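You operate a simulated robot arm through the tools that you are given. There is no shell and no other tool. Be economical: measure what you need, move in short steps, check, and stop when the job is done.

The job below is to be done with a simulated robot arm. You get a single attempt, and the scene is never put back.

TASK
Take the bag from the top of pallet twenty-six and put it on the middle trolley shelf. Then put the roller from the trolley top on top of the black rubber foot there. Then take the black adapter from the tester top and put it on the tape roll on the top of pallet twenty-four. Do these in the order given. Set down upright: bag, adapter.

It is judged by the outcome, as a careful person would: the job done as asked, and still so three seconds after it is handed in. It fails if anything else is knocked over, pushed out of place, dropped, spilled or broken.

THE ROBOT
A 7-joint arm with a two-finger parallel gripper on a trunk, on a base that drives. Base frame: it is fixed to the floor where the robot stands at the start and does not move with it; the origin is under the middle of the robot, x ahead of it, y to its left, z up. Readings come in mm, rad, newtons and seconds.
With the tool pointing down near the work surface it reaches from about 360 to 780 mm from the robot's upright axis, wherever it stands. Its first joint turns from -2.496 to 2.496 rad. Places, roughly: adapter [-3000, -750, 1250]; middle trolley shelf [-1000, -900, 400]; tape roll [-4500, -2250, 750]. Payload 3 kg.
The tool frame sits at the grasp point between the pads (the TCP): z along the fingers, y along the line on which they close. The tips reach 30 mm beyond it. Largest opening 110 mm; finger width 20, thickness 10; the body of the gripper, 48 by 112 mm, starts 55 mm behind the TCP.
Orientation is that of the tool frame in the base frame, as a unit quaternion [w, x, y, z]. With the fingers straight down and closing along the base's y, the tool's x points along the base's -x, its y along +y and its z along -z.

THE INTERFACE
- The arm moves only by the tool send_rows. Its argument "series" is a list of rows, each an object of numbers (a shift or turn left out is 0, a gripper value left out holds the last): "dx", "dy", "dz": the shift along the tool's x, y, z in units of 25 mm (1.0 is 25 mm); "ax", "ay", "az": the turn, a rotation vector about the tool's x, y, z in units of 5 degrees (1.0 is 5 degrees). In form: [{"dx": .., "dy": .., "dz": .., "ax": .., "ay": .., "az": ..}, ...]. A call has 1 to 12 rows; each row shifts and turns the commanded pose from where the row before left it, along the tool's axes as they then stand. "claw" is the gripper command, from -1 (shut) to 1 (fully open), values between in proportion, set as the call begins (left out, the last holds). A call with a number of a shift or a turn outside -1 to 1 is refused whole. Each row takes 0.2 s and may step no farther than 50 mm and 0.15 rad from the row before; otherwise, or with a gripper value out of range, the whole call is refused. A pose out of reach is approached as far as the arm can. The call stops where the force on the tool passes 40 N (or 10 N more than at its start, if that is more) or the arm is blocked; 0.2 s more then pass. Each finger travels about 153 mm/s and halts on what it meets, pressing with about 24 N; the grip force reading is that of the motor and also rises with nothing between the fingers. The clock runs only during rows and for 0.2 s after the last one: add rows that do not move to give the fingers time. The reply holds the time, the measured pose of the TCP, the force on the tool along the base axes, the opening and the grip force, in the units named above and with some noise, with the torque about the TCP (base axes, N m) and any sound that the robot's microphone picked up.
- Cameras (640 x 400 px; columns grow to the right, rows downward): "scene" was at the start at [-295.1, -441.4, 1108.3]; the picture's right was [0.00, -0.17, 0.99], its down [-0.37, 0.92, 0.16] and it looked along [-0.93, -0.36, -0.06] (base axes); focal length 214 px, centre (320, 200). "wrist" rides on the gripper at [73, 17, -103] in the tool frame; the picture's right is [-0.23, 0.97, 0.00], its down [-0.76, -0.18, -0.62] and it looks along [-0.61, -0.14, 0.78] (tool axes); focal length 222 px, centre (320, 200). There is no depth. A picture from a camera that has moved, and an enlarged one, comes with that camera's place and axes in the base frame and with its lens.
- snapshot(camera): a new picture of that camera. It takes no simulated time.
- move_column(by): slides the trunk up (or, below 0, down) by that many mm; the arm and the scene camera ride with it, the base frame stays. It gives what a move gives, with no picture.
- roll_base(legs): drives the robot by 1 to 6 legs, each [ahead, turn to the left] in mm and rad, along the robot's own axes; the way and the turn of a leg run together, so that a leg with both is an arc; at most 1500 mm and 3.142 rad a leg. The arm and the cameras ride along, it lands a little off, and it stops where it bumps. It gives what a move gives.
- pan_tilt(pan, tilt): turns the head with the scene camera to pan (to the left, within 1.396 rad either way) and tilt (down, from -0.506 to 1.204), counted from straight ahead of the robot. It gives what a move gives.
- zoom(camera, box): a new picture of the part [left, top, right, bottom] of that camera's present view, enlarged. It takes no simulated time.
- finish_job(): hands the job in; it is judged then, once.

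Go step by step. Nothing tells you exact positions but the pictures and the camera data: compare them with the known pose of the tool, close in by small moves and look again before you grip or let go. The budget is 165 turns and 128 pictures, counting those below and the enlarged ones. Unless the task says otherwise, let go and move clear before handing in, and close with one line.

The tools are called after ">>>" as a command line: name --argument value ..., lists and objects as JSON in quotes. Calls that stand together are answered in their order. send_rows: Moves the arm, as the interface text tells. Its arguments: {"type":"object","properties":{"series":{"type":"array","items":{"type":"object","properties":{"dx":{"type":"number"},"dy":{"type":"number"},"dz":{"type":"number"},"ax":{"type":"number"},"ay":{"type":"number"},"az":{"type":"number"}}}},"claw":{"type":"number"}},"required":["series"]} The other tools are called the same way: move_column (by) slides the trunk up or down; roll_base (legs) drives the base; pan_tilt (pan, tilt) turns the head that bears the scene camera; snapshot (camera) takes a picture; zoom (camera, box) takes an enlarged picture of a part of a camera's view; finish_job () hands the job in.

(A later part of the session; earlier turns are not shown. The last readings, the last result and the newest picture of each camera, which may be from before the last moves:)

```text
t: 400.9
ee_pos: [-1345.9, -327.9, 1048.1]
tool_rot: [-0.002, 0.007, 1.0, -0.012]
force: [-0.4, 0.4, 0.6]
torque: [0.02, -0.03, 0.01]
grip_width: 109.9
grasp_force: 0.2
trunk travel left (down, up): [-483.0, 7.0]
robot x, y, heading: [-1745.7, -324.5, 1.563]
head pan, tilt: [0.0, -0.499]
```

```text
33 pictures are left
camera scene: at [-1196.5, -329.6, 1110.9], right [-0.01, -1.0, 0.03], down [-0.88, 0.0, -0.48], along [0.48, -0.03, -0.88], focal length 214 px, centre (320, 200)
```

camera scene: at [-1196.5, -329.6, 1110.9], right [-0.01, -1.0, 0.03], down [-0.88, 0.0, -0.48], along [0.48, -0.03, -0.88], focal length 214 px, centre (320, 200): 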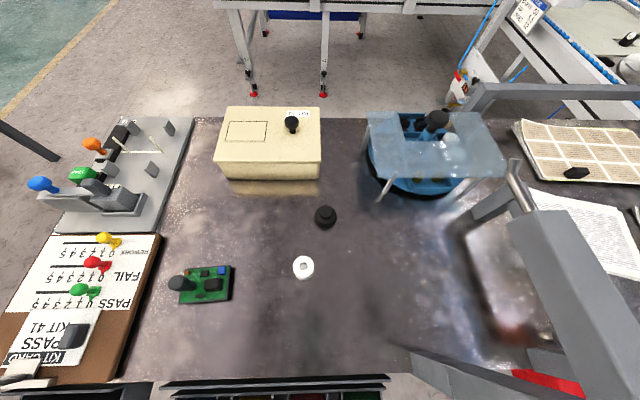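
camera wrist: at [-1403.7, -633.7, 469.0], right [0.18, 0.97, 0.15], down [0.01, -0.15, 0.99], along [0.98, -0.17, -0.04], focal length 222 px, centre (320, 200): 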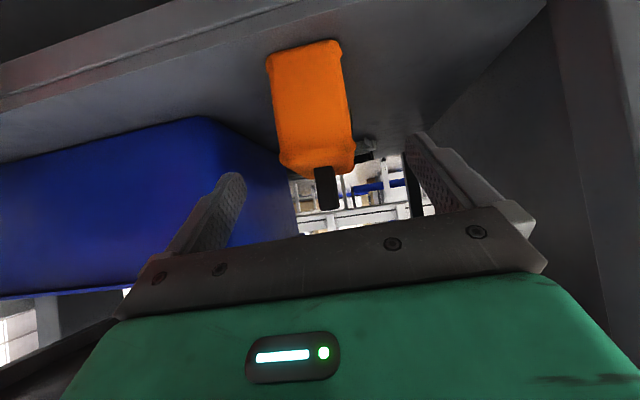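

Roller at about (-1124, -312) and foot at about (-1024, -354). Moving over the roller and lowering to check.

>>> send_rows --series '[{"dx": -1}, {"dx": -1}, {"dx": -1}, {"dx": -1}, {"dx": -1}, {"dx": -1}, {"dx": -1}, {"dx": -1}, {"dx": -0.9, "dy": 0.6}]'

>>> send_rows --series '[{"dz": 1}, {"dz": 1}, {"dz": 1}, {"dz": 1}, {"dz": 1}, {"dz": 1}, {"dz": 1}, {"dz": 1}]'

>>> snapshot --camera "wrist"

>>> pan_tilt --pan 0.0 --tilt 0.2

>>> snapshot --camera "scene"

```text
t: 402.9
ee_pos: [-1124.9, -315.9, 1047.1]
tool_rot: [-0.002, 0.008, 1.0, -0.013]
force: [-1.1, -1.1, 0.4]
torque: [0.02, -0.03, -0.01]
grip_width: 110.0
grasp_force: 0.2
trunk travel left (down, up): [-483.0, 7.0]
robot x, y, heading: [-1748.5, -321.3, 1.563]
head pan, tilt: [0.0, -0.499]
```

```text
t: 404.7
ee_pos: [-1124.7, -320.7, 847.0]
tool_rot: [-0.001, 0.008, 1.0, -0.014]
force: [-0.5, 0.1, 0.1]
torque: [-0.02, 0.02, 0.02]
grip_width: 110.0
grasp_force: 0.0
trunk travel left (down, up): [-483.0, 7.0]
robot x, y, heading: [-1744.9, -319.6, 1.562]
head pan, tilt: [0.0, -0.499]
```

```text
32 pictures are left
camera wrist: at [-1195.8, -300.7, 949.9], right [0.24, 0.97, -0.03], down [0.76, -0.17, 0.63], along [0.6, -0.17, -0.78], focal length 222 px, centre (320, 200)
```

wrist: 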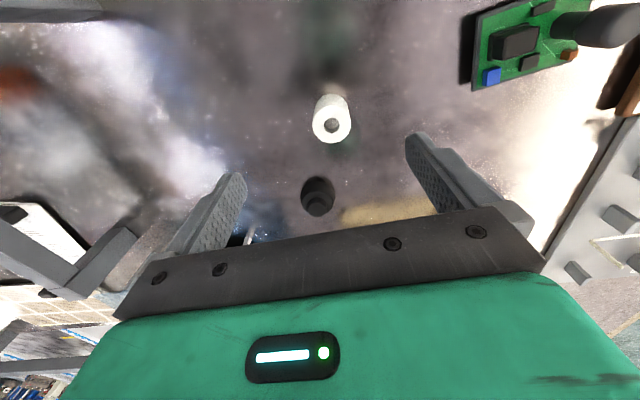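

```text
t: 405.8
ee_pos: [-1125.3, -319.9, 847.5]
tool_rot: [-0.002, 0.007, 1.0, -0.013]
force: [0.6, -0.3, 0.0]
torque: [0.0, 0.03, -0.02]
grip_width: 109.9
grasp_force: 0.1
trunk travel left (down, up): [-483.0, 7.0]
robot x, y, heading: [-1743.9, -318.1, 1.563]
head pan, tilt: [0.0, 0.201]
```

```text
31 pictures are left
camera scene: at [-1032.7, -322.4, 883.8], right [-0.01, -1.0, 0.03], down [-0.98, 0.02, 0.2], along [-0.2, -0.02, -0.98], focal length 214 px, centre (320, 200)
```

scene: 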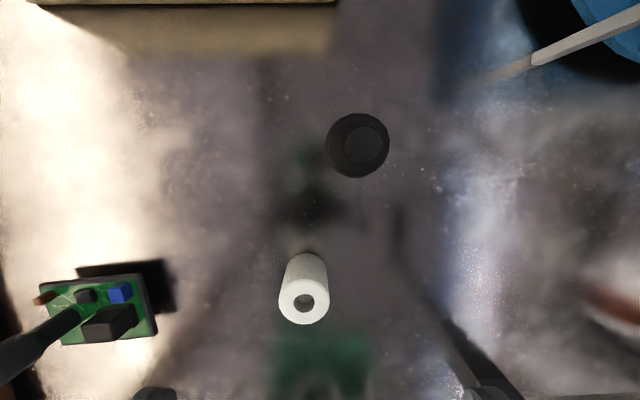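

Roller top centre ≈(-1127, -312, 757), foot top ≈(-1025, -354, 735). Tucking the head away, then lowering to grip the roller.

>>> pan_tilt --pan -1.39 --tilt 0.6

>>> send_rows --series '[{"dy": 0.3, "dx": 0.06}, {"dz": 1}, {"dz": 1}, {"dz": 0.8}]'

>>> snapshot --camera "wrist"

```text
t: 407.3
ee_pos: [-1125.2, -318.5, 846.5]
tool_rot: [-0.002, 0.007, 1.0, -0.014]
force: [-0.7, 0.4, -0.1]
torque: [0.0, 0.0, 0.0]
grip_width: 110.0
grasp_force: 0.1
trunk travel left (down, up): [-483.0, 7.0]
robot x, y, heading: [-1744.6, -320.7, 1.563]
head pan, tilt: [-1.389, 0.6]
```

```text
t: 408.3
ee_pos: [-1127.9, -315.6, 776.4]
tool_rot: [-0.002, 0.008, 1.0, -0.013]
force: [-0.3, 0.3, -0.4]
torque: [0.0, 0.02, 0.0]
grip_width: 110.1
grasp_force: 0.2
trunk travel left (down, up): [-483.0, 7.0]
robot x, y, heading: [-1745.8, -324.4, 1.567]
head pan, tilt: [-1.389, 0.6]
```

```text
30 pictures are left
camera wrist: at [-1198.4, -295.1, 880.0], right [0.24, 0.97, -0.03], down [0.76, -0.17, 0.63], along [0.6, -0.17, -0.78], focal length 222 px, centre (320, 200)
```

wrist: 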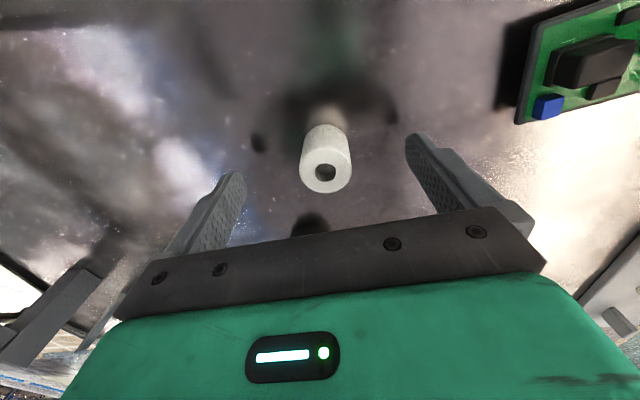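

>>> send_rows --series '[{"dy": 0.12, "dz": 0.5}, {"dz": 0.2}]'

>>> send_rows --series '[{"dz": 0}, {"dz": 0}, {"dz": 0}, {"dz": 0}]' --claw -1

>>> send_rows --series '[{"dz": -0.5}, {"dz": -1}, {"dz": -1}]'

>>> snapshot --camera "wrist"

```text
t: 408.9
ee_pos: [-1125.7, -312.6, 759.9]
tool_rot: [-0.001, 0.007, 1.0, -0.013]
force: [0.1, 0.3, 0.3]
torque: [-0.02, -0.02, 0.01]
grip_width: 109.8
grasp_force: 0.2
trunk travel left (down, up): [-483.0, 7.0]
robot x, y, heading: [-1748.4, -324.1, 1.564]
head pan, tilt: [-1.389, 0.6]
```

```text
t: 409.9
ee_pos: [-1127.7, -312.8, 759.8]
tool_rot: [-0.001, 0.008, 1.0, -0.013]
force: [2.6, -0.6, 8.9]
torque: [0.12, -0.08, -0.02]
grip_width: 32.5
grasp_force: 24.6
trunk travel left (down, up): [-483.0, 7.0]
robot x, y, heading: [-1744.8, -319.6, 1.561]
head pan, tilt: [-1.389, 0.6]
```

```text
t: 410.7
ee_pos: [-1125.9, -312.8, 821.4]
tool_rot: [-0.002, 0.007, 1.0, -0.014]
force: [0.4, -0.1, 0.0]
torque: [0.03, 0.01, -0.03]
grip_width: 32.6
grasp_force: 23.2
trunk travel left (down, up): [-483.0, 7.0]
robot x, y, heading: [-1743.3, -320.6, 1.563]
head pan, tilt: [-1.389, 0.6]
```

```text
29 pictures are left
camera wrist: at [-1197.8, -291.2, 925.6], right [0.24, 0.97, -0.03], down [0.76, -0.17, 0.62], along [0.6, -0.17, -0.78], focal length 222 px, centre (320, 200)
```

wrist: 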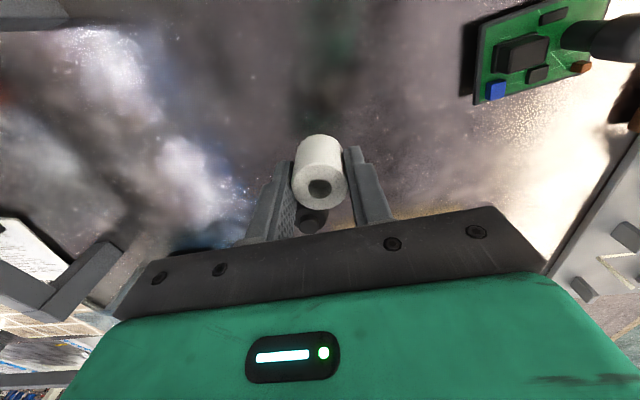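

Roller gripped. Moving over the foot at the same height and checking alignment.

>>> send_rows --series '[{"dx": -0.81, "dy": -0.33}, {"dx": -0.81, "dy": -0.33}, {"dx": -0.81, "dy": -0.33}, {"dx": -0.81, "dy": -0.33}, {"dx": -0.8, "dy": -0.32}]'

>>> pan_tilt --pan -0.9 --tilt 0.3

>>> snapshot --camera "scene"

>>> snapshot --camera "wrist"

```text
t: 411.9
ee_pos: [-1025.7, -352.8, 823.1]
tool_rot: [-0.002, 0.007, 1.0, -0.013]
force: [-0.3, 0.8, -0.3]
torque: [0.02, -0.03, 0.0]
grip_width: 32.4
grasp_force: 23.9
trunk travel left (down, up): [-483.0, 7.0]
robot x, y, heading: [-1745.8, -316.7, 1.565]
head pan, tilt: [-1.389, 0.6]
```

```text
t: 412.9
ee_pos: [-1026.4, -353.7, 824.2]
tool_rot: [-0.002, 0.008, 1.0, -0.013]
force: [0.1, -0.2, -1.4]
torque: [0.01, -0.05, -0.02]
grip_width: 32.4
grasp_force: 24.1
trunk travel left (down, up): [-483.0, 7.0]
robot x, y, heading: [-1744.4, -321.3, 1.564]
head pan, tilt: [-0.901, 0.3]
```

```text
28 pictures are left
camera scene: at [-944.7, -427.5, 896.6], right [-0.01, -0.6, 0.8], down [-0.95, 0.25, 0.18], along [-0.31, -0.76, -0.57], focal length 214 px, centre (320, 200)
```

scene: 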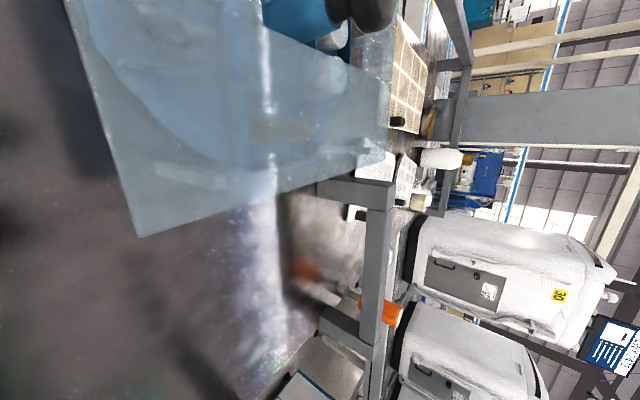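

```text
27 pictures are left
camera wrist: at [-1097.6, -333.1, 925.6], right [0.24, 0.97, -0.03], down [0.76, -0.17, 0.63], along [0.6, -0.17, -0.78], focal length 222 px, centre (320, 200)
```

wrist: 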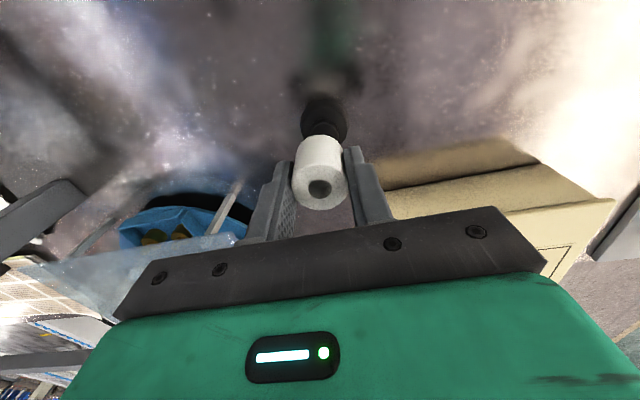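

Foot is aligned beneath the roller. Moving the head to the +y side (away from the glass plate), then lowering slowly.

>>> pan_tilt --pan 1.39 --tilt 0.6

>>> send_rows --series '[{"dz": 0.5}, {"dz": 0.5}]'

>>> snapshot --camera "wrist"

```text
t: 415.0
ee_pos: [-1025.9, -353.7, 822.5]
tool_rot: [-0.002, 0.007, 1.0, -0.013]
force: [0.2, -0.5, -0.1]
torque: [0.02, -0.01, -0.01]
grip_width: 32.5
grasp_force: 23.9
trunk travel left (down, up): [-483.0, 7.0]
robot x, y, heading: [-1747.3, -321.1, 1.559]
head pan, tilt: [1.389, 0.6]
```

```text
t: 415.6
ee_pos: [-1027.0, -354.7, 798.1]
tool_rot: [-0.002, 0.008, 1.0, -0.013]
force: [-0.8, 0.8, -0.6]
torque: [0.0, -0.02, 0.01]
grip_width: 32.3
grasp_force: 24.1
trunk travel left (down, up): [-483.0, 7.0]
robot x, y, heading: [-1742.1, -321.1, 1.564]
head pan, tilt: [1.389, 0.6]
```

```text
26 pictures are left
camera wrist: at [-1097.5, -334.1, 900.6], right [0.24, 0.97, -0.03], down [0.76, -0.17, 0.62], along [0.6, -0.17, -0.78], focal length 222 px, centre (320, 200)
```

wrist: 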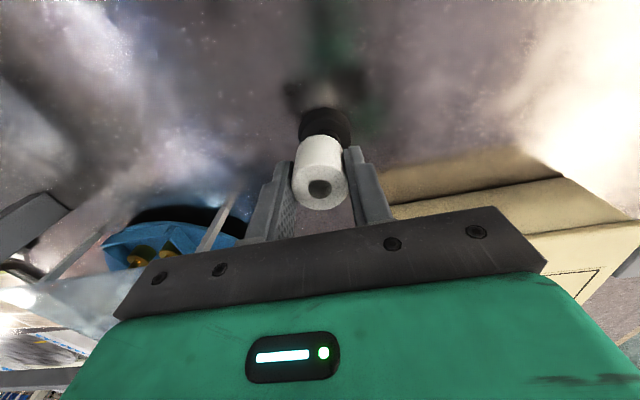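

>>> send_rows --series '[{"dz": 0.16, "dy": 0.06}, {"dz": 0.16}, {"dz": 0.12}]'

>>> send_rows --series '[{"dz": 0.1}, {"dz": 0.1}]'

>>> send_rows --series '[{"dz": 0.1}, {"dz": 0.1}]'

```text
t: 416.4
ee_pos: [-1025.5, -353.6, 789.5]
tool_rot: [0.001, 0.007, 1.0, -0.014]
force: [-3.0, 2.9, 21.6]
torque: [0.36, 0.13, 0.0]
grip_width: 32.8
grasp_force: 24.0
trunk travel left (down, up): [-483.0, 7.0]
robot x, y, heading: [-1745.6, -320.7, 1.563]
head pan, tilt: [1.389, 0.6]
```

```text
t: 417.0
ee_pos: [-1026.5, -352.5, 781.8]
tool_rot: [-0.001, 0.007, 1.0, -0.014]
force: [0.9, 2.5, 21.0]
torque: [0.26, -0.04, 0.0]
grip_width: 32.3
grasp_force: 23.5
trunk travel left (down, up): [-483.0, 7.0]
robot x, y, heading: [-1746.7, -321.7, 1.566]
head pan, tilt: [1.389, 0.6]
```

```text
t: 417.8
ee_pos: [-1025.5, -351.5, 779.5]
tool_rot: [0.002, 0.008, 1.0, -0.013]
force: [-4.3, 0.2, 16.0]
torque: [0.24, 0.15, 0.04]
grip_width: 32.4
grasp_force: 23.9
trunk travel left (down, up): [-483.0, 7.0]
robot x, y, heading: [-1742.6, -318.5, 1.567]
head pan, tilt: [1.389, 0.6]
stopped in row 2: the force on the tool passed its limit at 46 N (the readings are from after the stop); the commanded pose is now the measured one
```

Contact reached; the roller slid slightly up in the grip. Checking the view.

>>> send_rows --series '[{"dz": -0.08}]'

>>> zoom --camera "wrist" --box '[220, 60, 420, 260]'

```text
t: 418.2
ee_pos: [-1025.2, -352.2, 779.9]
tool_rot: [0.0, 0.008, 1.0, -0.013]
force: [2.8, -1.5, 4.3]
torque: [0.04, -0.12, -0.06]
grip_width: 32.4
grasp_force: 24.4
trunk travel left (down, up): [-483.0, 7.0]
robot x, y, heading: [-1747.3, -320.2, 1.562]
head pan, tilt: [1.389, 0.6]
```

```text
2.00 times, centred on (320, 160) of wrist
camera zoom: at [-1096.8, -332.5, 883.3], right [0.24, 0.97, -0.03], down [0.76, -0.17, 0.63], along [0.6, -0.17, -0.78], focal length 444 px, centre (320, 280)
```

zoom: 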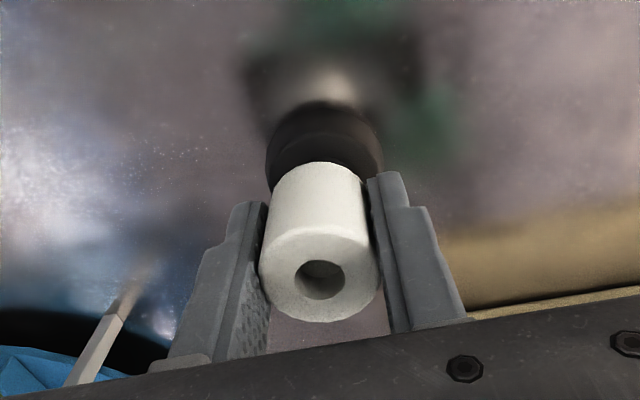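

The roller is seated on the foot and laterally aligned. Releasing and rising straight up.

>>> send_rows --series '[{"dz": 0}, {"dz": 0}, {"dz": 0}, {"dz": 0}]' --claw 0.4

>>> send_rows --series '[{"dz": -0.5}, {"dz": -1}, {"dz": -1}, {"dz": -1}, {"dz": -1}, {"dz": -1}]'

>>> snapshot --camera "wrist"

```text
t: 419.2
ee_pos: [-1024.6, -353.2, 780.7]
tool_rot: [0.0, 0.007, 1.0, -0.013]
force: [0.3, 0.1, 0.2]
torque: [0.03, -0.04, 0.01]
grip_width: 77.3
grasp_force: 0.1
trunk travel left (down, up): [-483.0, 7.0]
robot x, y, heading: [-1743.1, -318.4, 1.568]
head pan, tilt: [1.389, 0.6]
```

```text
t: 420.6
ee_pos: [-1025.5, -348.8, 917.8]
tool_rot: [-0.001, 0.007, 1.0, -0.013]
force: [0.5, -0.5, 0.8]
torque: [0.0, 0.03, 0.0]
grip_width: 77.1
grasp_force: 0.0
trunk travel left (down, up): [-483.0, 7.0]
robot x, y, heading: [-1745.8, -323.8, 1.563]
head pan, tilt: [1.389, 0.6]
```

```text
24 pictures are left
camera wrist: at [-1097.3, -328.5, 1021.2], right [0.24, 0.97, -0.03], down [0.76, -0.17, 0.63], along [0.6, -0.17, -0.78], focal length 222 px, centre (320, 200)
```

wrist: 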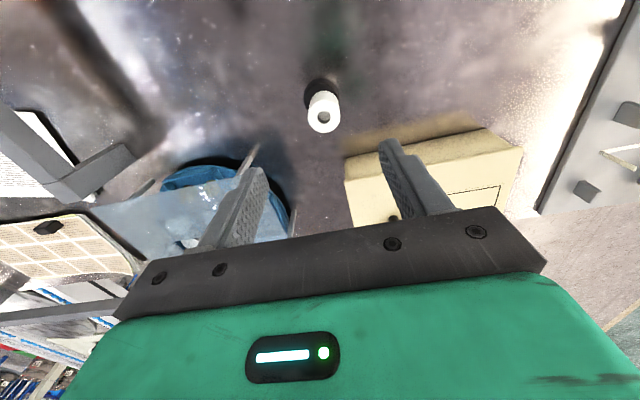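

Roller stands on the foot. Next the adapter: raising and retracting the arm before driving to the tester.

>>> send_rows --series '[{"dz": -1}, {"dz": -1}, {"dz": -1}, {"dz": -1}, {"dx": 1}, {"dx": 1}, {"dx": 1}, {"dx": 1}, {"dx": 1}, {"dx": 1}, {"dx": 1}, {"dx": 1}]' --claw 1

>>> send_rows --series '[{"dx": 1}, {"dx": 1}, {"dx": 1}, {"dx": 1}, {"dx": 1}, {"dz": -1}, {"dz": -1}, {"dz": -1}, {"dz": -1}, {"dz": -1}, {"dz": -1}, {"dz": -1}]'

>>> send_rows --series '[{"dz": -1}, {"dz": -1}, {"dz": -1}, {"dz": -1}, {"dz": -1}, {"dz": -1}, {"dz": -1}]'

```text
t: 423.2
ee_pos: [-1225.4, -344.1, 1019.2]
tool_rot: [0.0, 0.008, 1.0, -0.013]
force: [-0.6, -0.2, -0.7]
torque: [0.0, 0.0, -0.03]
grip_width: 109.9
grasp_force: 0.1
trunk travel left (down, up): [-483.0, 7.0]
robot x, y, heading: [-1742.3, -320.7, 1.566]
head pan, tilt: [1.389, 0.6]
```

```text
t: 425.8
ee_pos: [-1350.3, -336.5, 1192.8]
tool_rot: [-0.001, 0.007, 1.0, -0.013]
force: [-0.1, 0.6, -0.8]
torque: [0.02, 0.01, 0.0]
grip_width: 109.9
grasp_force: 0.0
trunk travel left (down, up): [-483.0, 7.0]
robot x, y, heading: [-1744.1, -317.7, 1.563]
head pan, tilt: [1.389, 0.6]
```

```text
t: 427.4
ee_pos: [-1349.4, -333.0, 1367.0]
tool_rot: [-0.003, 0.007, 1.0, -0.013]
force: [0.9, -0.7, 0.3]
torque: [0.01, -0.03, 0.02]
grip_width: 110.0
grasp_force: 0.0
trunk travel left (down, up): [-483.0, 7.0]
robot x, y, heading: [-1743.5, -317.1, 1.563]
head pan, tilt: [1.389, 0.6]
```

Driving to the +y side of the tester, arm facing -y.

>>> roll_base --legs '[[650, 0], [0, -1.27], [-1370, 0], [0, -0.29]]'

>>> pan_tilt --pan 0.0 --tilt -0.5

>>> snapshot --camera "scene"

```text
t: 441.6
ee_pos: [-3052.9, -481.1, 1367.6]
tool_rot: [-0.009, 0.706, 0.709, -0.008]
force: [0.5, 1.0, 0.7]
torque: [-0.02, 0.03, -0.04]
grip_width: 110.2
grasp_force: 0.0
trunk travel left (down, up): [-483.0, 7.0]
robot x, y, heading: [-3046.0, -87.9, 0.018]
head pan, tilt: [1.389, 0.6]
```

```text
t: 443.1
ee_pos: [-3053.0, -481.3, 1367.3]
tool_rot: [-0.01, 0.706, 0.708, -0.009]
force: [0.1, -0.3, 0.3]
torque: [0.01, -0.01, -0.01]
grip_width: 110.0
grasp_force: 0.0
trunk travel left (down, up): [-483.0, 7.0]
robot x, y, heading: [-3050.1, -84.6, 0.018]
head pan, tilt: [0.0, -0.499]
```

```text
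23 pictures are left
camera scene: at [-3050.9, -633.2, 1431.6], right [-1.0, 0.0, 0.03], down [-0.02, 0.88, -0.48], along [-0.02, -0.48, -0.88], focal length 214 px, centre (320, 200)
```

scene: 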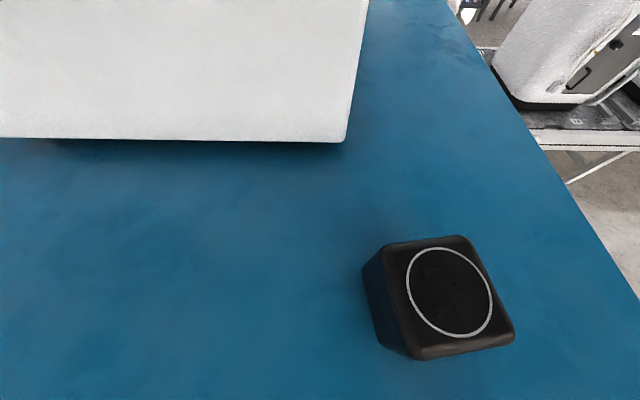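

Adapter (black cube with ring on top) at roughly (-3129, -645), slightly rotated. Checking with the wrist camera.

>>> snapshot --camera "wrist"

```text
22 pictures are left
camera wrist: at [-3033.5, -409.6, 1471.6], right [0.97, -0.22, -0.03], down [-0.16, -0.76, 0.63], along [-0.16, -0.61, -0.78], focal length 222 px, centre (320, 200)
```

wrist: 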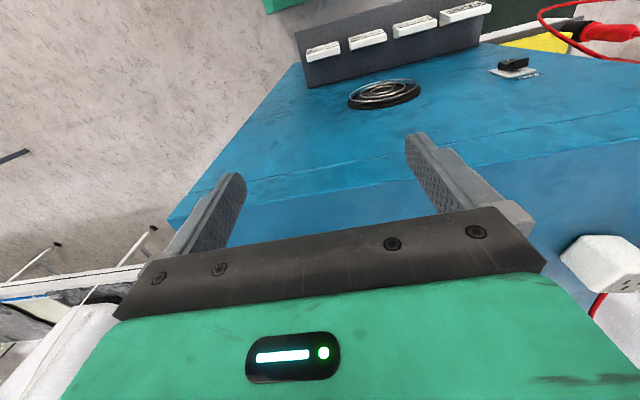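

I'll tuck the head to the -x side and move over the adapter, still high.

>>> pan_tilt --pan -1.39 --tilt 0.6

>>> send_rows --series '[{"dy": -0.8}, {"dy": -0.8}, {"dy": -0.8}, {"dy": -0.64}, {"dx": -1}, {"dx": -1}, {"dx": -1}, {"dx": -1}, {"dx": -1}, {"dx": -1}, {"dx": -0.4}]'

>>> snapshot --camera "wrist"

```text
t: 444.7
ee_pos: [-3053.0, -481.9, 1366.8]
tool_rot: [-0.011, 0.706, 0.708, -0.008]
force: [0.7, 0.2, 0.3]
torque: [0.03, 0.01, -0.05]
grip_width: 110.1
grasp_force: 0.1
trunk travel left (down, up): [-483.0, 7.0]
robot x, y, heading: [-3048.7, -84.0, 0.009]
head pan, tilt: [-1.389, 0.6]
```

```text
t: 447.1
ee_pos: [-3130.1, -642.4, 1371.3]
tool_rot: [-0.009, 0.706, 0.708, -0.009]
force: [0.4, -0.4, -0.1]
torque: [0.0, -0.01, -0.02]
grip_width: 110.2
grasp_force: 0.0
trunk travel left (down, up): [-483.0, 7.0]
robot x, y, heading: [-3047.0, -94.4, 0.015]
head pan, tilt: [-1.389, 0.6]
```

```text
21 pictures are left
camera wrist: at [-3109.4, -570.3, 1473.7], right [0.97, -0.22, -0.03], down [-0.16, -0.76, 0.63], along [-0.16, -0.61, -0.78], focal length 222 px, centre (320, 200)
```

wrist: 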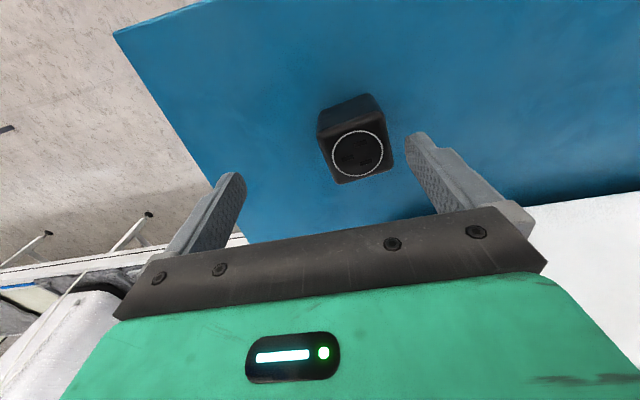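

Triangulated: adapter top centre ≈(-3104, -641, 1341), about 49 mm square, yawed ~+7.5°. To keep the head away from the white terminal box I'll turn the tool ~82° so the head goes to the -x side.

>>> send_rows --series '[{"dz": -0.8, "dy": 0.5}, {"dz": -0.8, "dy": 0.54}, {"az": 1}, {"az": 1}, {"az": 1}, {"az": 1}, {"az": 1}, {"az": 1}, {"az": 1}, {"az": 1}, {"az": 1}, {"az": 1}]'

>>> send_rows --series '[{"az": 1}, {"az": 1}, {"az": 1}, {"az": 1}, {"az": 1}, {"az": 1}, {"az": 0.5}]'

>>> snapshot --camera "wrist"

```text
t: 449.7
ee_pos: [-3101.2, -642.2, 1409.4]
tool_rot: [-0.005, 0.939, 0.344, -0.011]
force: [0.7, -0.2, -0.5]
torque: [-0.02, -0.01, -0.01]
grip_width: 109.8
grasp_force: 0.1
trunk travel left (down, up): [-483.0, 7.0]
robot x, y, heading: [-3049.9, -87.4, 0.013]
head pan, tilt: [-1.389, 0.6]
```

```text
t: 451.3
ee_pos: [-3101.7, -641.8, 1408.4]
tool_rot: [-0.002, 0.998, 0.067, -0.014]
force: [-0.1, -0.9, -0.4]
torque: [-0.01, 0.02, 0.01]
grip_width: 110.1
grasp_force: 0.0
trunk travel left (down, up): [-483.0, 7.0]
robot x, y, heading: [-3047.8, -92.2, 0.013]
head pan, tilt: [-1.389, 0.6]
```

```text
20 pictures are left
camera wrist: at [-3024.3, -649.4, 1511.1], right [-0.1, -1.0, 0.0], down [-0.76, 0.07, 0.64], along [-0.64, 0.06, -0.77], focal length 222 px, centre (320, 200)
```

wrist: 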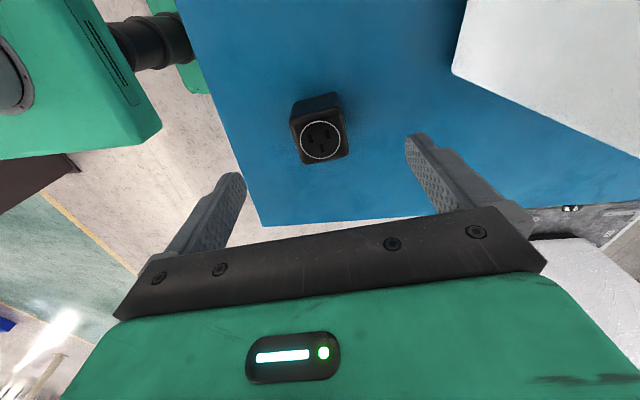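

Aligned over the adapter. Lowering and gripping.

>>> send_rows --series '[{"dz": 0.8}, {"dz": 0.8}, {"dz": 0.7}, {"dz": 0.6}]'

>>> send_rows --series '[{"dz": 0}, {"dz": 0}, {"dz": 0}, {"dz": 0}]' --claw -1

>>> send_rows --series '[{"dz": -0.5}, {"dz": -1}, {"dz": -1}, {"dz": -1}]'

>>> snapshot --camera "wrist"

```text
t: 452.3
ee_pos: [-3103.8, -642.2, 1335.9]
tool_rot: [-0.002, 0.998, 0.068, -0.013]
force: [0.1, 0.6, 0.1]
torque: [-0.02, 0.01, -0.01]
grip_width: 110.0
grasp_force: 0.0
trunk travel left (down, up): [-483.0, 7.0]
robot x, y, heading: [-3048.7, -89.9, 0.014]
head pan, tilt: [-1.389, 0.6]
```

```text
t: 453.3
ee_pos: [-3103.2, -641.7, 1337.3]
tool_rot: [-0.002, 0.998, 0.067, -0.013]
force: [0.0, 1.1, 0.4]
torque: [0.03, -0.02, -0.03]
grip_width: 44.8
grasp_force: 24.2
trunk travel left (down, up): [-483.0, 7.0]
robot x, y, heading: [-3046.5, -87.6, 0.016]
head pan, tilt: [-1.389, 0.6]
```

```text
t: 454.3
ee_pos: [-3101.9, -642.2, 1424.4]
tool_rot: [-0.002, 0.998, 0.067, -0.012]
force: [-2.2, -0.2, -0.6]
torque: [-0.02, -0.1, 0.03]
grip_width: 44.4
grasp_force: 24.0
trunk travel left (down, up): [-483.0, 7.0]
robot x, y, heading: [-3047.2, -86.8, 0.015]
head pan, tilt: [-1.389, 0.6]
```

```text
19 pictures are left
camera wrist: at [-3024.7, -649.7, 1526.3], right [-0.09, -1.0, 0.0], down [-0.76, 0.07, 0.64], along [-0.64, 0.06, -0.77], focal length 222 px, centre (320, 200)
```

wrist: 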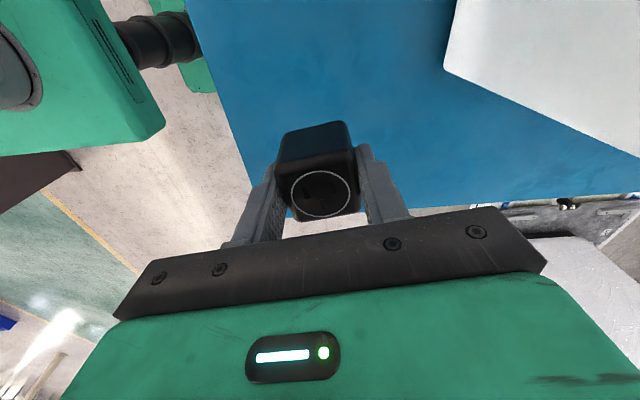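

Adapter is held. Retracting and driving to pallet 24.

>>> send_rows --series '[{"dy": -1}, {"dy": -1}, {"dy": -1}, {"dy": -1}, {"dy": -1}, {"dy": -1}]'

>>> roll_base --legs '[[-600, 0], [0, 0.855], [-1316, 0], [0, -0.86]]'

>>> pan_tilt --pan 0.8 --tilt -0.3

>>> snapshot --camera "scene"

```text
t: 455.7
ee_pos: [-3120.2, -492.2, 1424.7]
tool_rot: [-0.001, 0.998, 0.068, -0.013]
force: [0.2, -0.4, -0.8]
torque: [0.03, 0.01, 0.0]
grip_width: 44.7
grasp_force: 24.1
trunk travel left (down, up): [-483.0, 7.0]
robot x, y, heading: [-3047.6, -85.2, 0.014]
head pan, tilt: [-1.389, 0.6]
```

```text
t: 469.7
ee_pos: [-4551.1, -1492.3, 1425.1]
tool_rot: [-0.001, 0.998, 0.068, -0.013]
force: [0.6, 0.2, -1.0]
torque: [0.02, 0.01, 0.03]
grip_width: 44.7
grasp_force: 23.7
trunk travel left (down, up): [-483.0, 7.0]
robot x, y, heading: [-4478.1, -1091.9, 0.013]
head pan, tilt: [-1.389, 0.6]
```

```text
t: 471.8
ee_pos: [-4551.1, -1490.9, 1425.3]
tool_rot: [-0.001, 0.998, 0.068, -0.014]
force: [0.5, 0.2, -1.1]
torque: [0.01, -0.02, 0.0]
grip_width: 44.6
grasp_force: 23.6
trunk travel left (down, up): [-483.0, 7.0]
robot x, y, heading: [-4474.8, -1092.2, 0.012]
head pan, tilt: [0.799, -0.3]
```

```text
18 pictures are left
camera scene: at [-4674.7, -1567.1, 1504.7], right [-0.11, 0.69, -0.71], down [0.97, -0.08, -0.23], along [-0.22, -0.72, -0.66], focal length 214 px, centre (320, 200)
```

scene: 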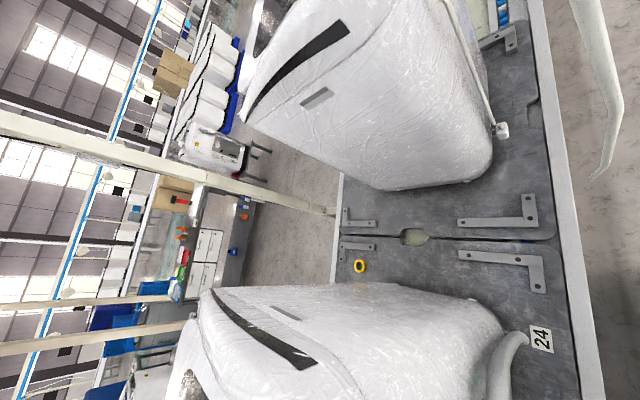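

The tape roll (yellow ring) is on pallet 24's rear corner at about (-4615, -2195), in the gap between the two machines (x from -4970 to -4560). I'll swing the arm to the robot's front and approach the gap straight in, heading -y.

>>> send_rows --series '[{"az": 1, "dx": 1, "dy": -0.25}, {"az": 0.5, "dx": 1, "dy": -0.25}, {"dx": 1, "dy": -0.25}, {"dx": 1, "dy": -0.25}, {"dx": 1, "dy": -0.25}, {"dx": 1, "dy": -0.25}, {"dx": 1, "dy": -0.25}, {"dx": 1, "dy": -0.25}, {"dx": 1, "dy": -0.25}, {"dx": 1, "dy": -0.25}, {"dx": 1, "dy": -0.25}, {"dx": 1, "dy": -0.25}]'

>>> send_rows --series '[{"dx": 1, "dy": -0.4}, {"dx": 0.8, "dy": -0.9}, {"dx": 0.7, "dy": -1}, {"dx": 0.6, "dy": -1}, {"dx": 0.5, "dy": -1}, {"dx": 0.5, "dy": -1}, {"dx": 0.4, "dy": -1}, {"dx": 0.4, "dy": -1}, {"dx": 0.3, "dy": -1}, {"dx": 0.3, "dy": -1}, {"dx": 0.2, "dy": -1}, {"dx": 0.1, "dy": -1}]'

```text
t: 474.4
ee_pos: [-4251.4, -1411.0, 1416.6]
tool_rot: [-0.001, 1.0, 0.001, -0.013]
force: [0.9, 0.6, -0.6]
torque: [-0.02, 0.01, -0.05]
grip_width: 44.7
grasp_force: 23.6
trunk travel left (down, up): [-483.0, 7.0]
robot x, y, heading: [-4476.9, -1090.6, 0.012]
head pan, tilt: [0.799, -0.3]
```

```text
t: 476.9
ee_pos: [-4109.0, -1126.6, 1416.1]
tool_rot: [0.0, 1.0, 0.002, -0.012]
force: [0.9, -0.5, -0.8]
torque: [-0.01, 0.01, -0.03]
grip_width: 44.7
grasp_force: 24.0
trunk travel left (down, up): [-483.0, 7.0]
robot x, y, heading: [-4478.6, -1092.5, 0.013]
head pan, tilt: [0.799, -0.3]
```

>>> roll_base --legs '[[-207, 0], [0, -1.584], [200, 0]]'

>>> pan_tilt --pan -0.3 --tilt 0.9

>>> snapshot --camera "wrist"

>>> snapshot --camera "scene"

```text
t: 483.7
ee_pos: [-4729.4, -1662.6, 1414.6]
tool_rot: [0.01, -0.702, 0.712, 0.009]
force: [-0.2, 0.2, -0.4]
torque: [0.0, 0.01, 0.03]
grip_width: 44.7
grasp_force: 24.0
trunk travel left (down, up): [-483.0, 7.0]
robot x, y, heading: [-4659.9, -1288.9, -1.576]
head pan, tilt: [0.799, -0.3]
```

```text
t: 485.1
ee_pos: [-4729.3, -1662.7, 1415.9]
tool_rot: [0.01, -0.702, 0.712, 0.009]
force: [0.1, -0.6, -0.2]
torque: [0.01, -0.01, 0.03]
grip_width: 44.6
grasp_force: 23.8
trunk travel left (down, up): [-483.0, 7.0]
robot x, y, heading: [-4657.4, -1298.4, -1.578]
head pan, tilt: [-0.3, 0.901]
```

```text
17 pictures are left
camera wrist: at [-4747.3, -1737.6, 1517.4], right [-0.97, 0.24, 0.0], down [0.19, 0.74, 0.64], along [0.15, 0.62, -0.77], focal length 222 px, centre (320, 200)
```

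wrist: 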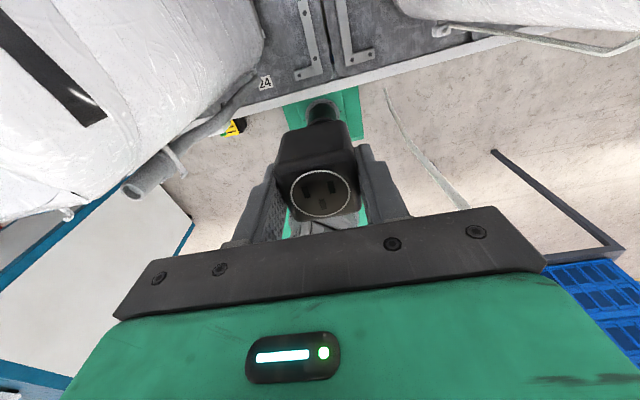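

```text
16 pictures are left
camera scene: at [-4706.7, -1635.8, 1474.9], right [0.95, -0.02, 0.3], down [-0.24, -0.64, 0.73], along [0.17, -0.77, -0.61], focal length 214 px, centre (320, 200)
```

scene: 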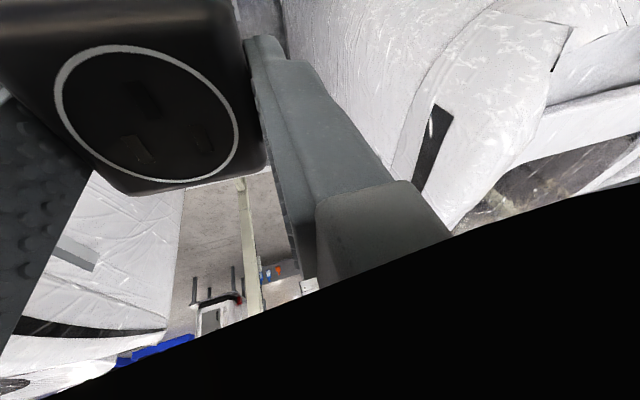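

Now in the gap. Moving the base forward as close to the line as it can go.

>>> roll_base --legs '[[110, 0]]'

>>> pan_tilt --pan -0.9 --tilt 0.4

>>> snapshot --camera "scene"

```text
t: 486.3
ee_pos: [-4730.7, -1774.1, 1414.9]
tool_rot: [0.01, -0.701, 0.713, 0.009]
force: [0.0, 0.5, -0.8]
torque: [-0.01, -0.02, -0.02]
grip_width: 44.7
grasp_force: 24.7
trunk travel left (down, up): [-483.0, 7.0]
robot x, y, heading: [-4655.9, -1405.7, -1.578]
head pan, tilt: [-0.3, 0.901]
```

```text
t: 487.3
ee_pos: [-4730.6, -1773.4, 1416.4]
tool_rot: [0.011, -0.701, 0.713, 0.009]
force: [-1.1, 0.3, -1.2]
torque: [0.01, 0.02, -0.02]
grip_width: 44.5
grasp_force: 23.8
trunk travel left (down, up): [-483.0, 7.0]
robot x, y, heading: [-4657.4, -1402.6, -1.578]
head pan, tilt: [-0.901, 0.4]
```

```text
15 pictures are left
camera scene: at [-4656.9, -1705.7, 1491.1], right [0.62, -0.03, 0.78], down [-0.32, -0.92, 0.22], along [0.72, -0.39, -0.58], focal length 214 px, centre (320, 200)
```

scene: 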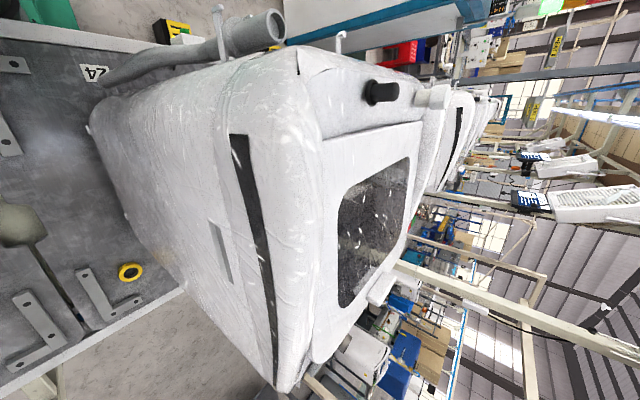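

Tape triangulated at ≈(-4614, -2182), top z≈644. I need the base a little closer; advancing a few cm more and lowering the trunk somewhat for reach.

>>> roll_base --legs '[[40, 0]]'

>>> move_column --by -120

```text
t: 488.2
ee_pos: [-4730.0, -1801.3, 1419.1]
tool_rot: [0.006, -0.702, 0.712, 0.004]
force: [-0.9, -0.7, -1.2]
torque: [0.04, -0.02, -0.03]
grip_width: 44.2
grasp_force: 23.6
trunk travel left (down, up): [-483.0, 7.0]
robot x, y, heading: [-4657.6, -1444.0, -1.576]
head pan, tilt: [-0.901, 0.4]
```

```text
t: 489.7
ee_pos: [-4730.9, -1827.9, 1292.7]
tool_rot: [0.013, -0.703, 0.711, 0.01]
force: [-0.8, 0.3, -1.3]
torque: [0.01, 0.03, -0.02]
grip_width: 44.9
grasp_force: 23.9
trunk travel left (down, up): [-363.0, 127.0]
robot x, y, heading: [-4656.1, -1442.7, -1.58]
head pan, tilt: [-0.901, 0.4]
```

Descending into the gap toward the tape, staying mid-gap.

>>> send_rows --series '[{"dx": 0.55, "dy": -0.13, "dz": 0.98}, {"dx": 0.55, "dy": -0.13, "dz": 0.98}, {"dx": 0.55, "dy": -0.13, "dz": 0.98}, {"dx": 0.55, "dy": -0.13, "dz": 0.98}, {"dx": 0.55, "dy": -0.13, "dz": 0.98}, {"dx": 0.55, "dy": -0.13, "dz": 0.98}, {"dx": 0.55, "dy": -0.13, "dz": 0.98}, {"dx": 0.55, "dy": -0.13, "dz": 0.98}]'

>>> send_rows --series '[{"dx": 0.55, "dy": -0.13, "dz": 0.98}, {"dx": 0.55, "dy": -0.13, "dz": 0.98}, {"dx": 0.55, "dy": -0.13, "dz": 0.98}, {"dx": 0.55, "dy": -0.13, "dz": 0.98}, {"dx": 0.55, "dy": -0.13, "dz": 0.98}, {"dx": 0.55, "dy": -0.13, "dz": 0.98}, {"dx": 0.55, "dy": -0.13, "dz": 0.98}, {"dx": 0.55, "dy": -0.13, "dz": 0.98}]'

>>> snapshot --camera "wrist"

>>> snapshot --camera "scene"

```text
t: 491.5
ee_pos: [-4704.8, -1931.2, 1094.5]
tool_rot: [0.012, -0.702, 0.712, 0.011]
force: [-1.1, -0.1, -0.5]
torque: [0.01, 0.02, -0.02]
grip_width: 44.7
grasp_force: 24.3
trunk travel left (down, up): [-363.0, 127.0]
robot x, y, heading: [-4659.5, -1444.1, -1.573]
head pan, tilt: [-0.901, 0.4]
```

```text
t: 493.3
ee_pos: [-4682.4, -2034.1, 892.9]
tool_rot: [0.013, -0.702, 0.712, 0.009]
force: [-0.2, 0.1, -0.9]
torque: [-0.05, 0.0, 0.02]
grip_width: 44.3
grasp_force: 24.0
trunk travel left (down, up): [-363.0, 127.0]
robot x, y, heading: [-4655.4, -1446.1, -1.582]
head pan, tilt: [-0.901, 0.4]
```

```text
14 pictures are left
camera wrist: at [-4700.4, -2109.9, 994.5], right [-0.97, 0.24, 0.0], down [0.18, 0.74, 0.65], along [0.15, 0.63, -0.76], focal length 222 px, centre (320, 200)
```

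wrist: 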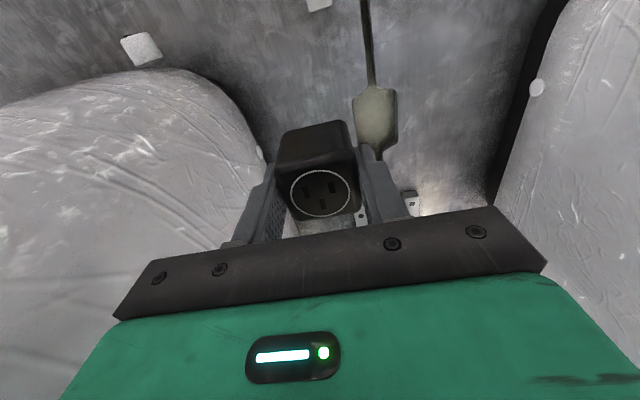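

```text
13 pictures are left
camera scene: at [-4609.1, -1966.0, 968.9], right [0.62, -0.03, 0.79], down [-0.32, -0.92, 0.21], along [0.72, -0.38, -0.58], focal length 214 px, centre (320, 200)
```

scene: 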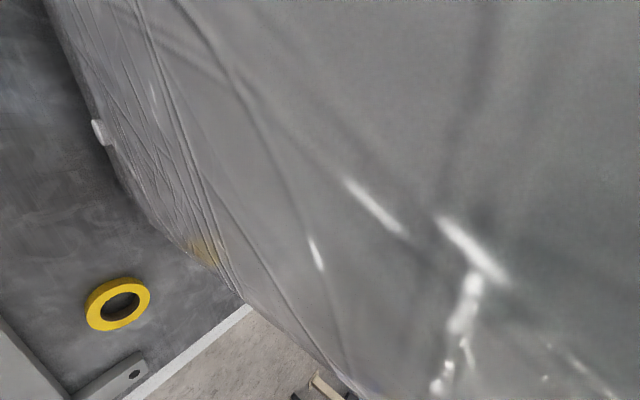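

Tape confirmed at ≈(-4615, -2180). Switching the head to the -x side, then moving above the tape.

>>> pan_tilt --pan 1.2 --tilt 0.3

>>> send_rows --series '[{"dx": 0.96, "dz": 0.6}, {"dx": 0.96, "dz": 0.6}, {"dx": 0.96, "dz": 0.6}, {"dx": 0.96, "dz": 0.6}, {"dx": 0.96, "dz": 0.6}, {"dx": 0.96, "dz": 0.6}]'

>>> send_rows --series '[{"dy": -0.8}, {"dy": -0.8}, {"dy": -0.8}]'

>>> snapshot --camera "wrist"

```text
t: 495.3
ee_pos: [-4682.2, -2033.7, 895.3]
tool_rot: [0.012, -0.702, 0.712, 0.01]
force: [1.3, 0.4, -2.4]
torque: [-0.01, -0.02, -0.03]
grip_width: 44.4
grasp_force: 24.1
trunk travel left (down, up): [-363.0, 127.0]
robot x, y, heading: [-4659.0, -1445.2, -1.578]
head pan, tilt: [1.201, 0.3]
```

```text
t: 496.7
ee_pos: [-4681.8, -2056.3, 878.8]
tool_rot: [0.012, -0.704, 0.71, 0.009]
force: [0.0, -1.0, -1.1]
torque: [0.03, -0.03, 0.03]
grip_width: 44.9
grasp_force: 23.8
out of reach, approached as far as the arm can: row 2, 3, 4, 5, 6
trunk travel left (down, up): [-363.0, 127.0]
robot x, y, heading: [-4657.8, -1446.7, -1.577]
head pan, tilt: [1.201, 0.3]
```

```text
t: 497.5
ee_pos: [-4671.9, -2056.7, 879.1]
tool_rot: [-0.012, 0.708, -0.706, -0.01]
force: [-0.2, 0.7, -1.5]
torque: [-0.01, 0.01, 0.0]
grip_width: 44.6
grasp_force: 23.9
out of reach, approached as far as the arm can: row 1, 2, 3
trunk travel left (down, up): [-363.0, 127.0]
robot x, y, heading: [-4662.5, -1447.7, -1.576]
head pan, tilt: [1.201, 0.3]
```

```text
12 pictures are left
camera wrist: at [-4688.4, -2133.0, 980.3], right [-0.97, 0.22, 0.0], down [0.17, 0.74, 0.65], along [0.14, 0.63, -0.76], focal length 222 px, centre (320, 200)
```

wrist: 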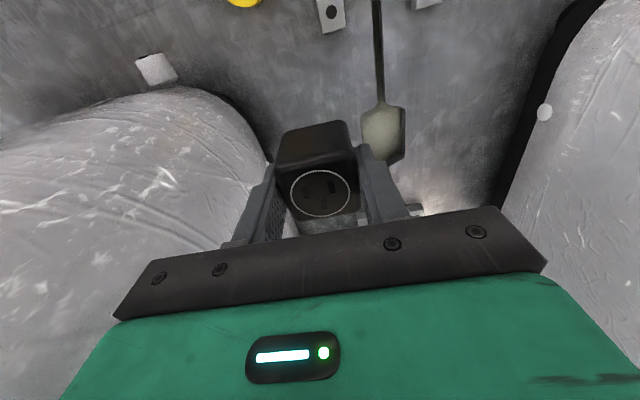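

Reach is limited in this tool yaw; with the tool turned 180° (camera on the robot's side), it reached much farther before. I'll go mid-gap and turn the tool.

>>> send_rows --series '[{"dx": -0.8, "dy": 0.9, "dz": -0.4}, {"dx": -0.8, "dy": 0.9, "dz": -0.4}, {"dx": -0.8, "dy": 0.9, "dz": -0.4}, {"az": -1}, {"az": -1}, {"az": -1}, {"az": -1}, {"az": -1}, {"az": -1}, {"az": -1}, {"az": -1}, {"az": -1}]'

>>> send_rows --series '[{"az": -1}, {"az": -1}, {"az": -1}, {"az": -1}, {"az": -1}, {"az": -1}, {"az": -1}, {"az": -1}, {"az": -1}, {"az": -1}, {"az": -1}, {"az": -1}]'

>>> send_rows --series '[{"az": -1}, {"az": -1}, {"az": -1}, {"az": -1}, {"az": -1}, {"az": -1}, {"az": -1}, {"az": -1}, {"az": -1}, {"az": -1}, {"az": -1}, {"az": -1}]'

```text
t: 500.1
ee_pos: [-4736.9, -1997.2, 909.6]
tool_rot: [-0.016, 0.922, -0.388, -0.005]
force: [0.2, -0.1, -0.6]
torque: [0.0, -0.02, -0.01]
grip_width: 44.8
grasp_force: 24.4
trunk travel left (down, up): [-363.0, 127.0]
robot x, y, heading: [-4656.8, -1443.0, -1.575]
head pan, tilt: [1.201, 0.3]
```

```text
t: 502.7
ee_pos: [-4737.1, -1997.9, 910.5]
tool_rot: [-0.016, 0.992, 0.125, 0.004]
force: [-0.7, 0.3, -1.7]
torque: [0.0, 0.0, 0.01]
grip_width: 44.8
grasp_force: 23.8
trunk travel left (down, up): [-363.0, 127.0]
robot x, y, heading: [-4661.5, -1444.3, -1.574]
head pan, tilt: [1.201, 0.3]
```

```text
t: 505.3
ee_pos: [-4738.1, -1998.2, 910.9]
tool_rot: [-0.013, 0.797, 0.604, 0.012]
force: [0.6, -0.8, -1.0]
torque: [-0.04, 0.0, 0.0]
grip_width: 44.6
grasp_force: 24.0
trunk travel left (down, up): [-363.0, 127.0]
robot x, y, heading: [-4658.6, -1443.0, -1.577]
head pan, tilt: [1.201, 0.3]
```

>>> pan_tilt --pan -1.2 --tilt 0.0

>>> send_rows --series '[{"az": -1}, {"az": -1}, {"az": -1}, {"dx": -0.9, "dz": 0.55}, {"dx": -0.9, "dz": 0.55}, {"dx": -0.9, "dz": 0.55}, {"dx": -0.9, "dz": 0.55}, {"dx": -0.9, "dz": 0.55}, {"dx": -0.9, "dz": 0.55}, {"dx": -0.9, "dz": 0.55}, {"dx": -0.9, "dz": 0.55}]'

>>> snapshot --camera "wrist"

```text
t: 507.5
ee_pos: [-4739.1, -1999.3, 909.6]
tool_rot: [-0.013, 0.797, 0.604, 0.011]
force: [0.7, 0.9, -0.7]
torque: [-0.02, -0.01, 0.0]
grip_width: 44.5
grasp_force: 24.1
trunk travel left (down, up): [-363.0, 127.0]
robot x, y, heading: [-4658.6, -1442.0, -1.577]
head pan, tilt: [-1.201, 0.0]
```

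```text
t: 509.9
ee_pos: [-4738.9, -2172.2, 794.4]
tool_rot: [-0.011, 0.712, 0.702, 0.012]
force: [-0.1, 0.4, -1.0]
torque: [0.01, 0.0, -0.01]
grip_width: 44.6
grasp_force: 24.0
trunk travel left (down, up): [-363.0, 127.0]
robot x, y, heading: [-4659.7, -1443.4, -1.579]
head pan, tilt: [-1.201, 0.0]
```

```text
11 pictures are left
camera wrist: at [-4721.3, -2104.0, 899.6], right [0.97, -0.24, -0.01], down [-0.19, -0.78, 0.6], along [-0.15, -0.58, -0.8], focal length 222 px, centre (320, 200)
```

wrist: 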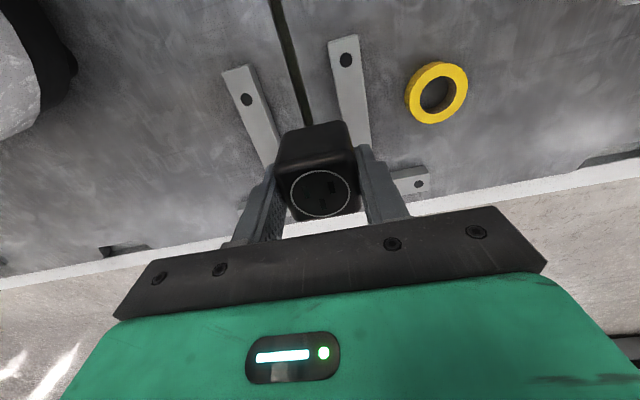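

Now the tape is clearly visible at (-4615, -2180) and reachable. Moving over it slowly.

>>> send_rows --series '[{"dy": 0.6, "dx": -0.05}, {"dy": 0.6, "dx": -0.05}, {"dy": 0.6, "dx": -0.05}, {"dy": 0.6, "dx": -0.05}, {"dy": 0.6, "dx": -0.05}, {"dy": 0.6}, {"dy": 0.5}, {"dy": 0.5}]'

>>> snapshot --camera "wrist"

```text
t: 511.7
ee_pos: [-4625.3, -2180.5, 794.1]
tool_rot: [-0.011, 0.712, 0.702, 0.013]
force: [0.8, 0.3, -0.1]
torque: [0.01, -0.01, -0.01]
grip_width: 44.5
grasp_force: 23.9
trunk travel left (down, up): [-363.0, 127.0]
robot x, y, heading: [-4657.0, -1446.5, -1.574]
head pan, tilt: [-1.201, 0.0]
```

```text
10 pictures are left
camera wrist: at [-4606.9, -2111.8, 900.7], right [0.97, -0.24, -0.01], down [-0.19, -0.78, 0.6], along [-0.15, -0.58, -0.8], focal length 222 px, centre (320, 200)
```

wrist: 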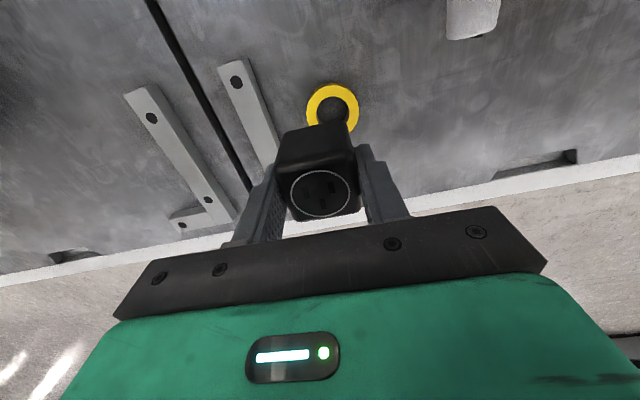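

Aligned; small correction of +8 mm in x, then lowering toward the tape.

>>> send_rows --series '[{"dy": 0.35, "dx": 0.05, "dz": 0.6}, {"dz": 0.8}, {"dz": 0.8}, {"dz": 0.8}, {"dz": 0.5}]'

>>> snapshot --camera "wrist"

```text
t: 512.9
ee_pos: [-4616.5, -2175.4, 707.1]
tool_rot: [-0.012, 0.712, 0.702, 0.013]
force: [1.0, -0.8, -0.1]
torque: [-0.01, 0.01, 0.01]
grip_width: 44.5
grasp_force: 23.2
trunk travel left (down, up): [-363.0, 127.0]
robot x, y, heading: [-4656.2, -1443.6, -1.577]
head pan, tilt: [-1.201, 0.0]
```

```text
9 pictures are left
camera wrist: at [-4598.7, -2107.0, 812.7], right [0.97, -0.24, -0.01], down [-0.19, -0.78, 0.6], along [-0.15, -0.58, -0.8], focal length 222 px, centre (320, 200)
```

wrist: 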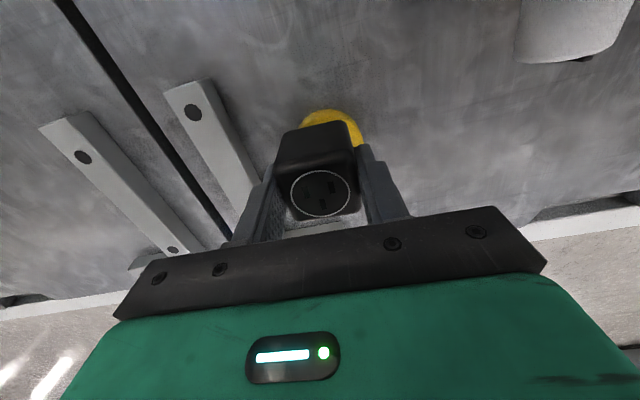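

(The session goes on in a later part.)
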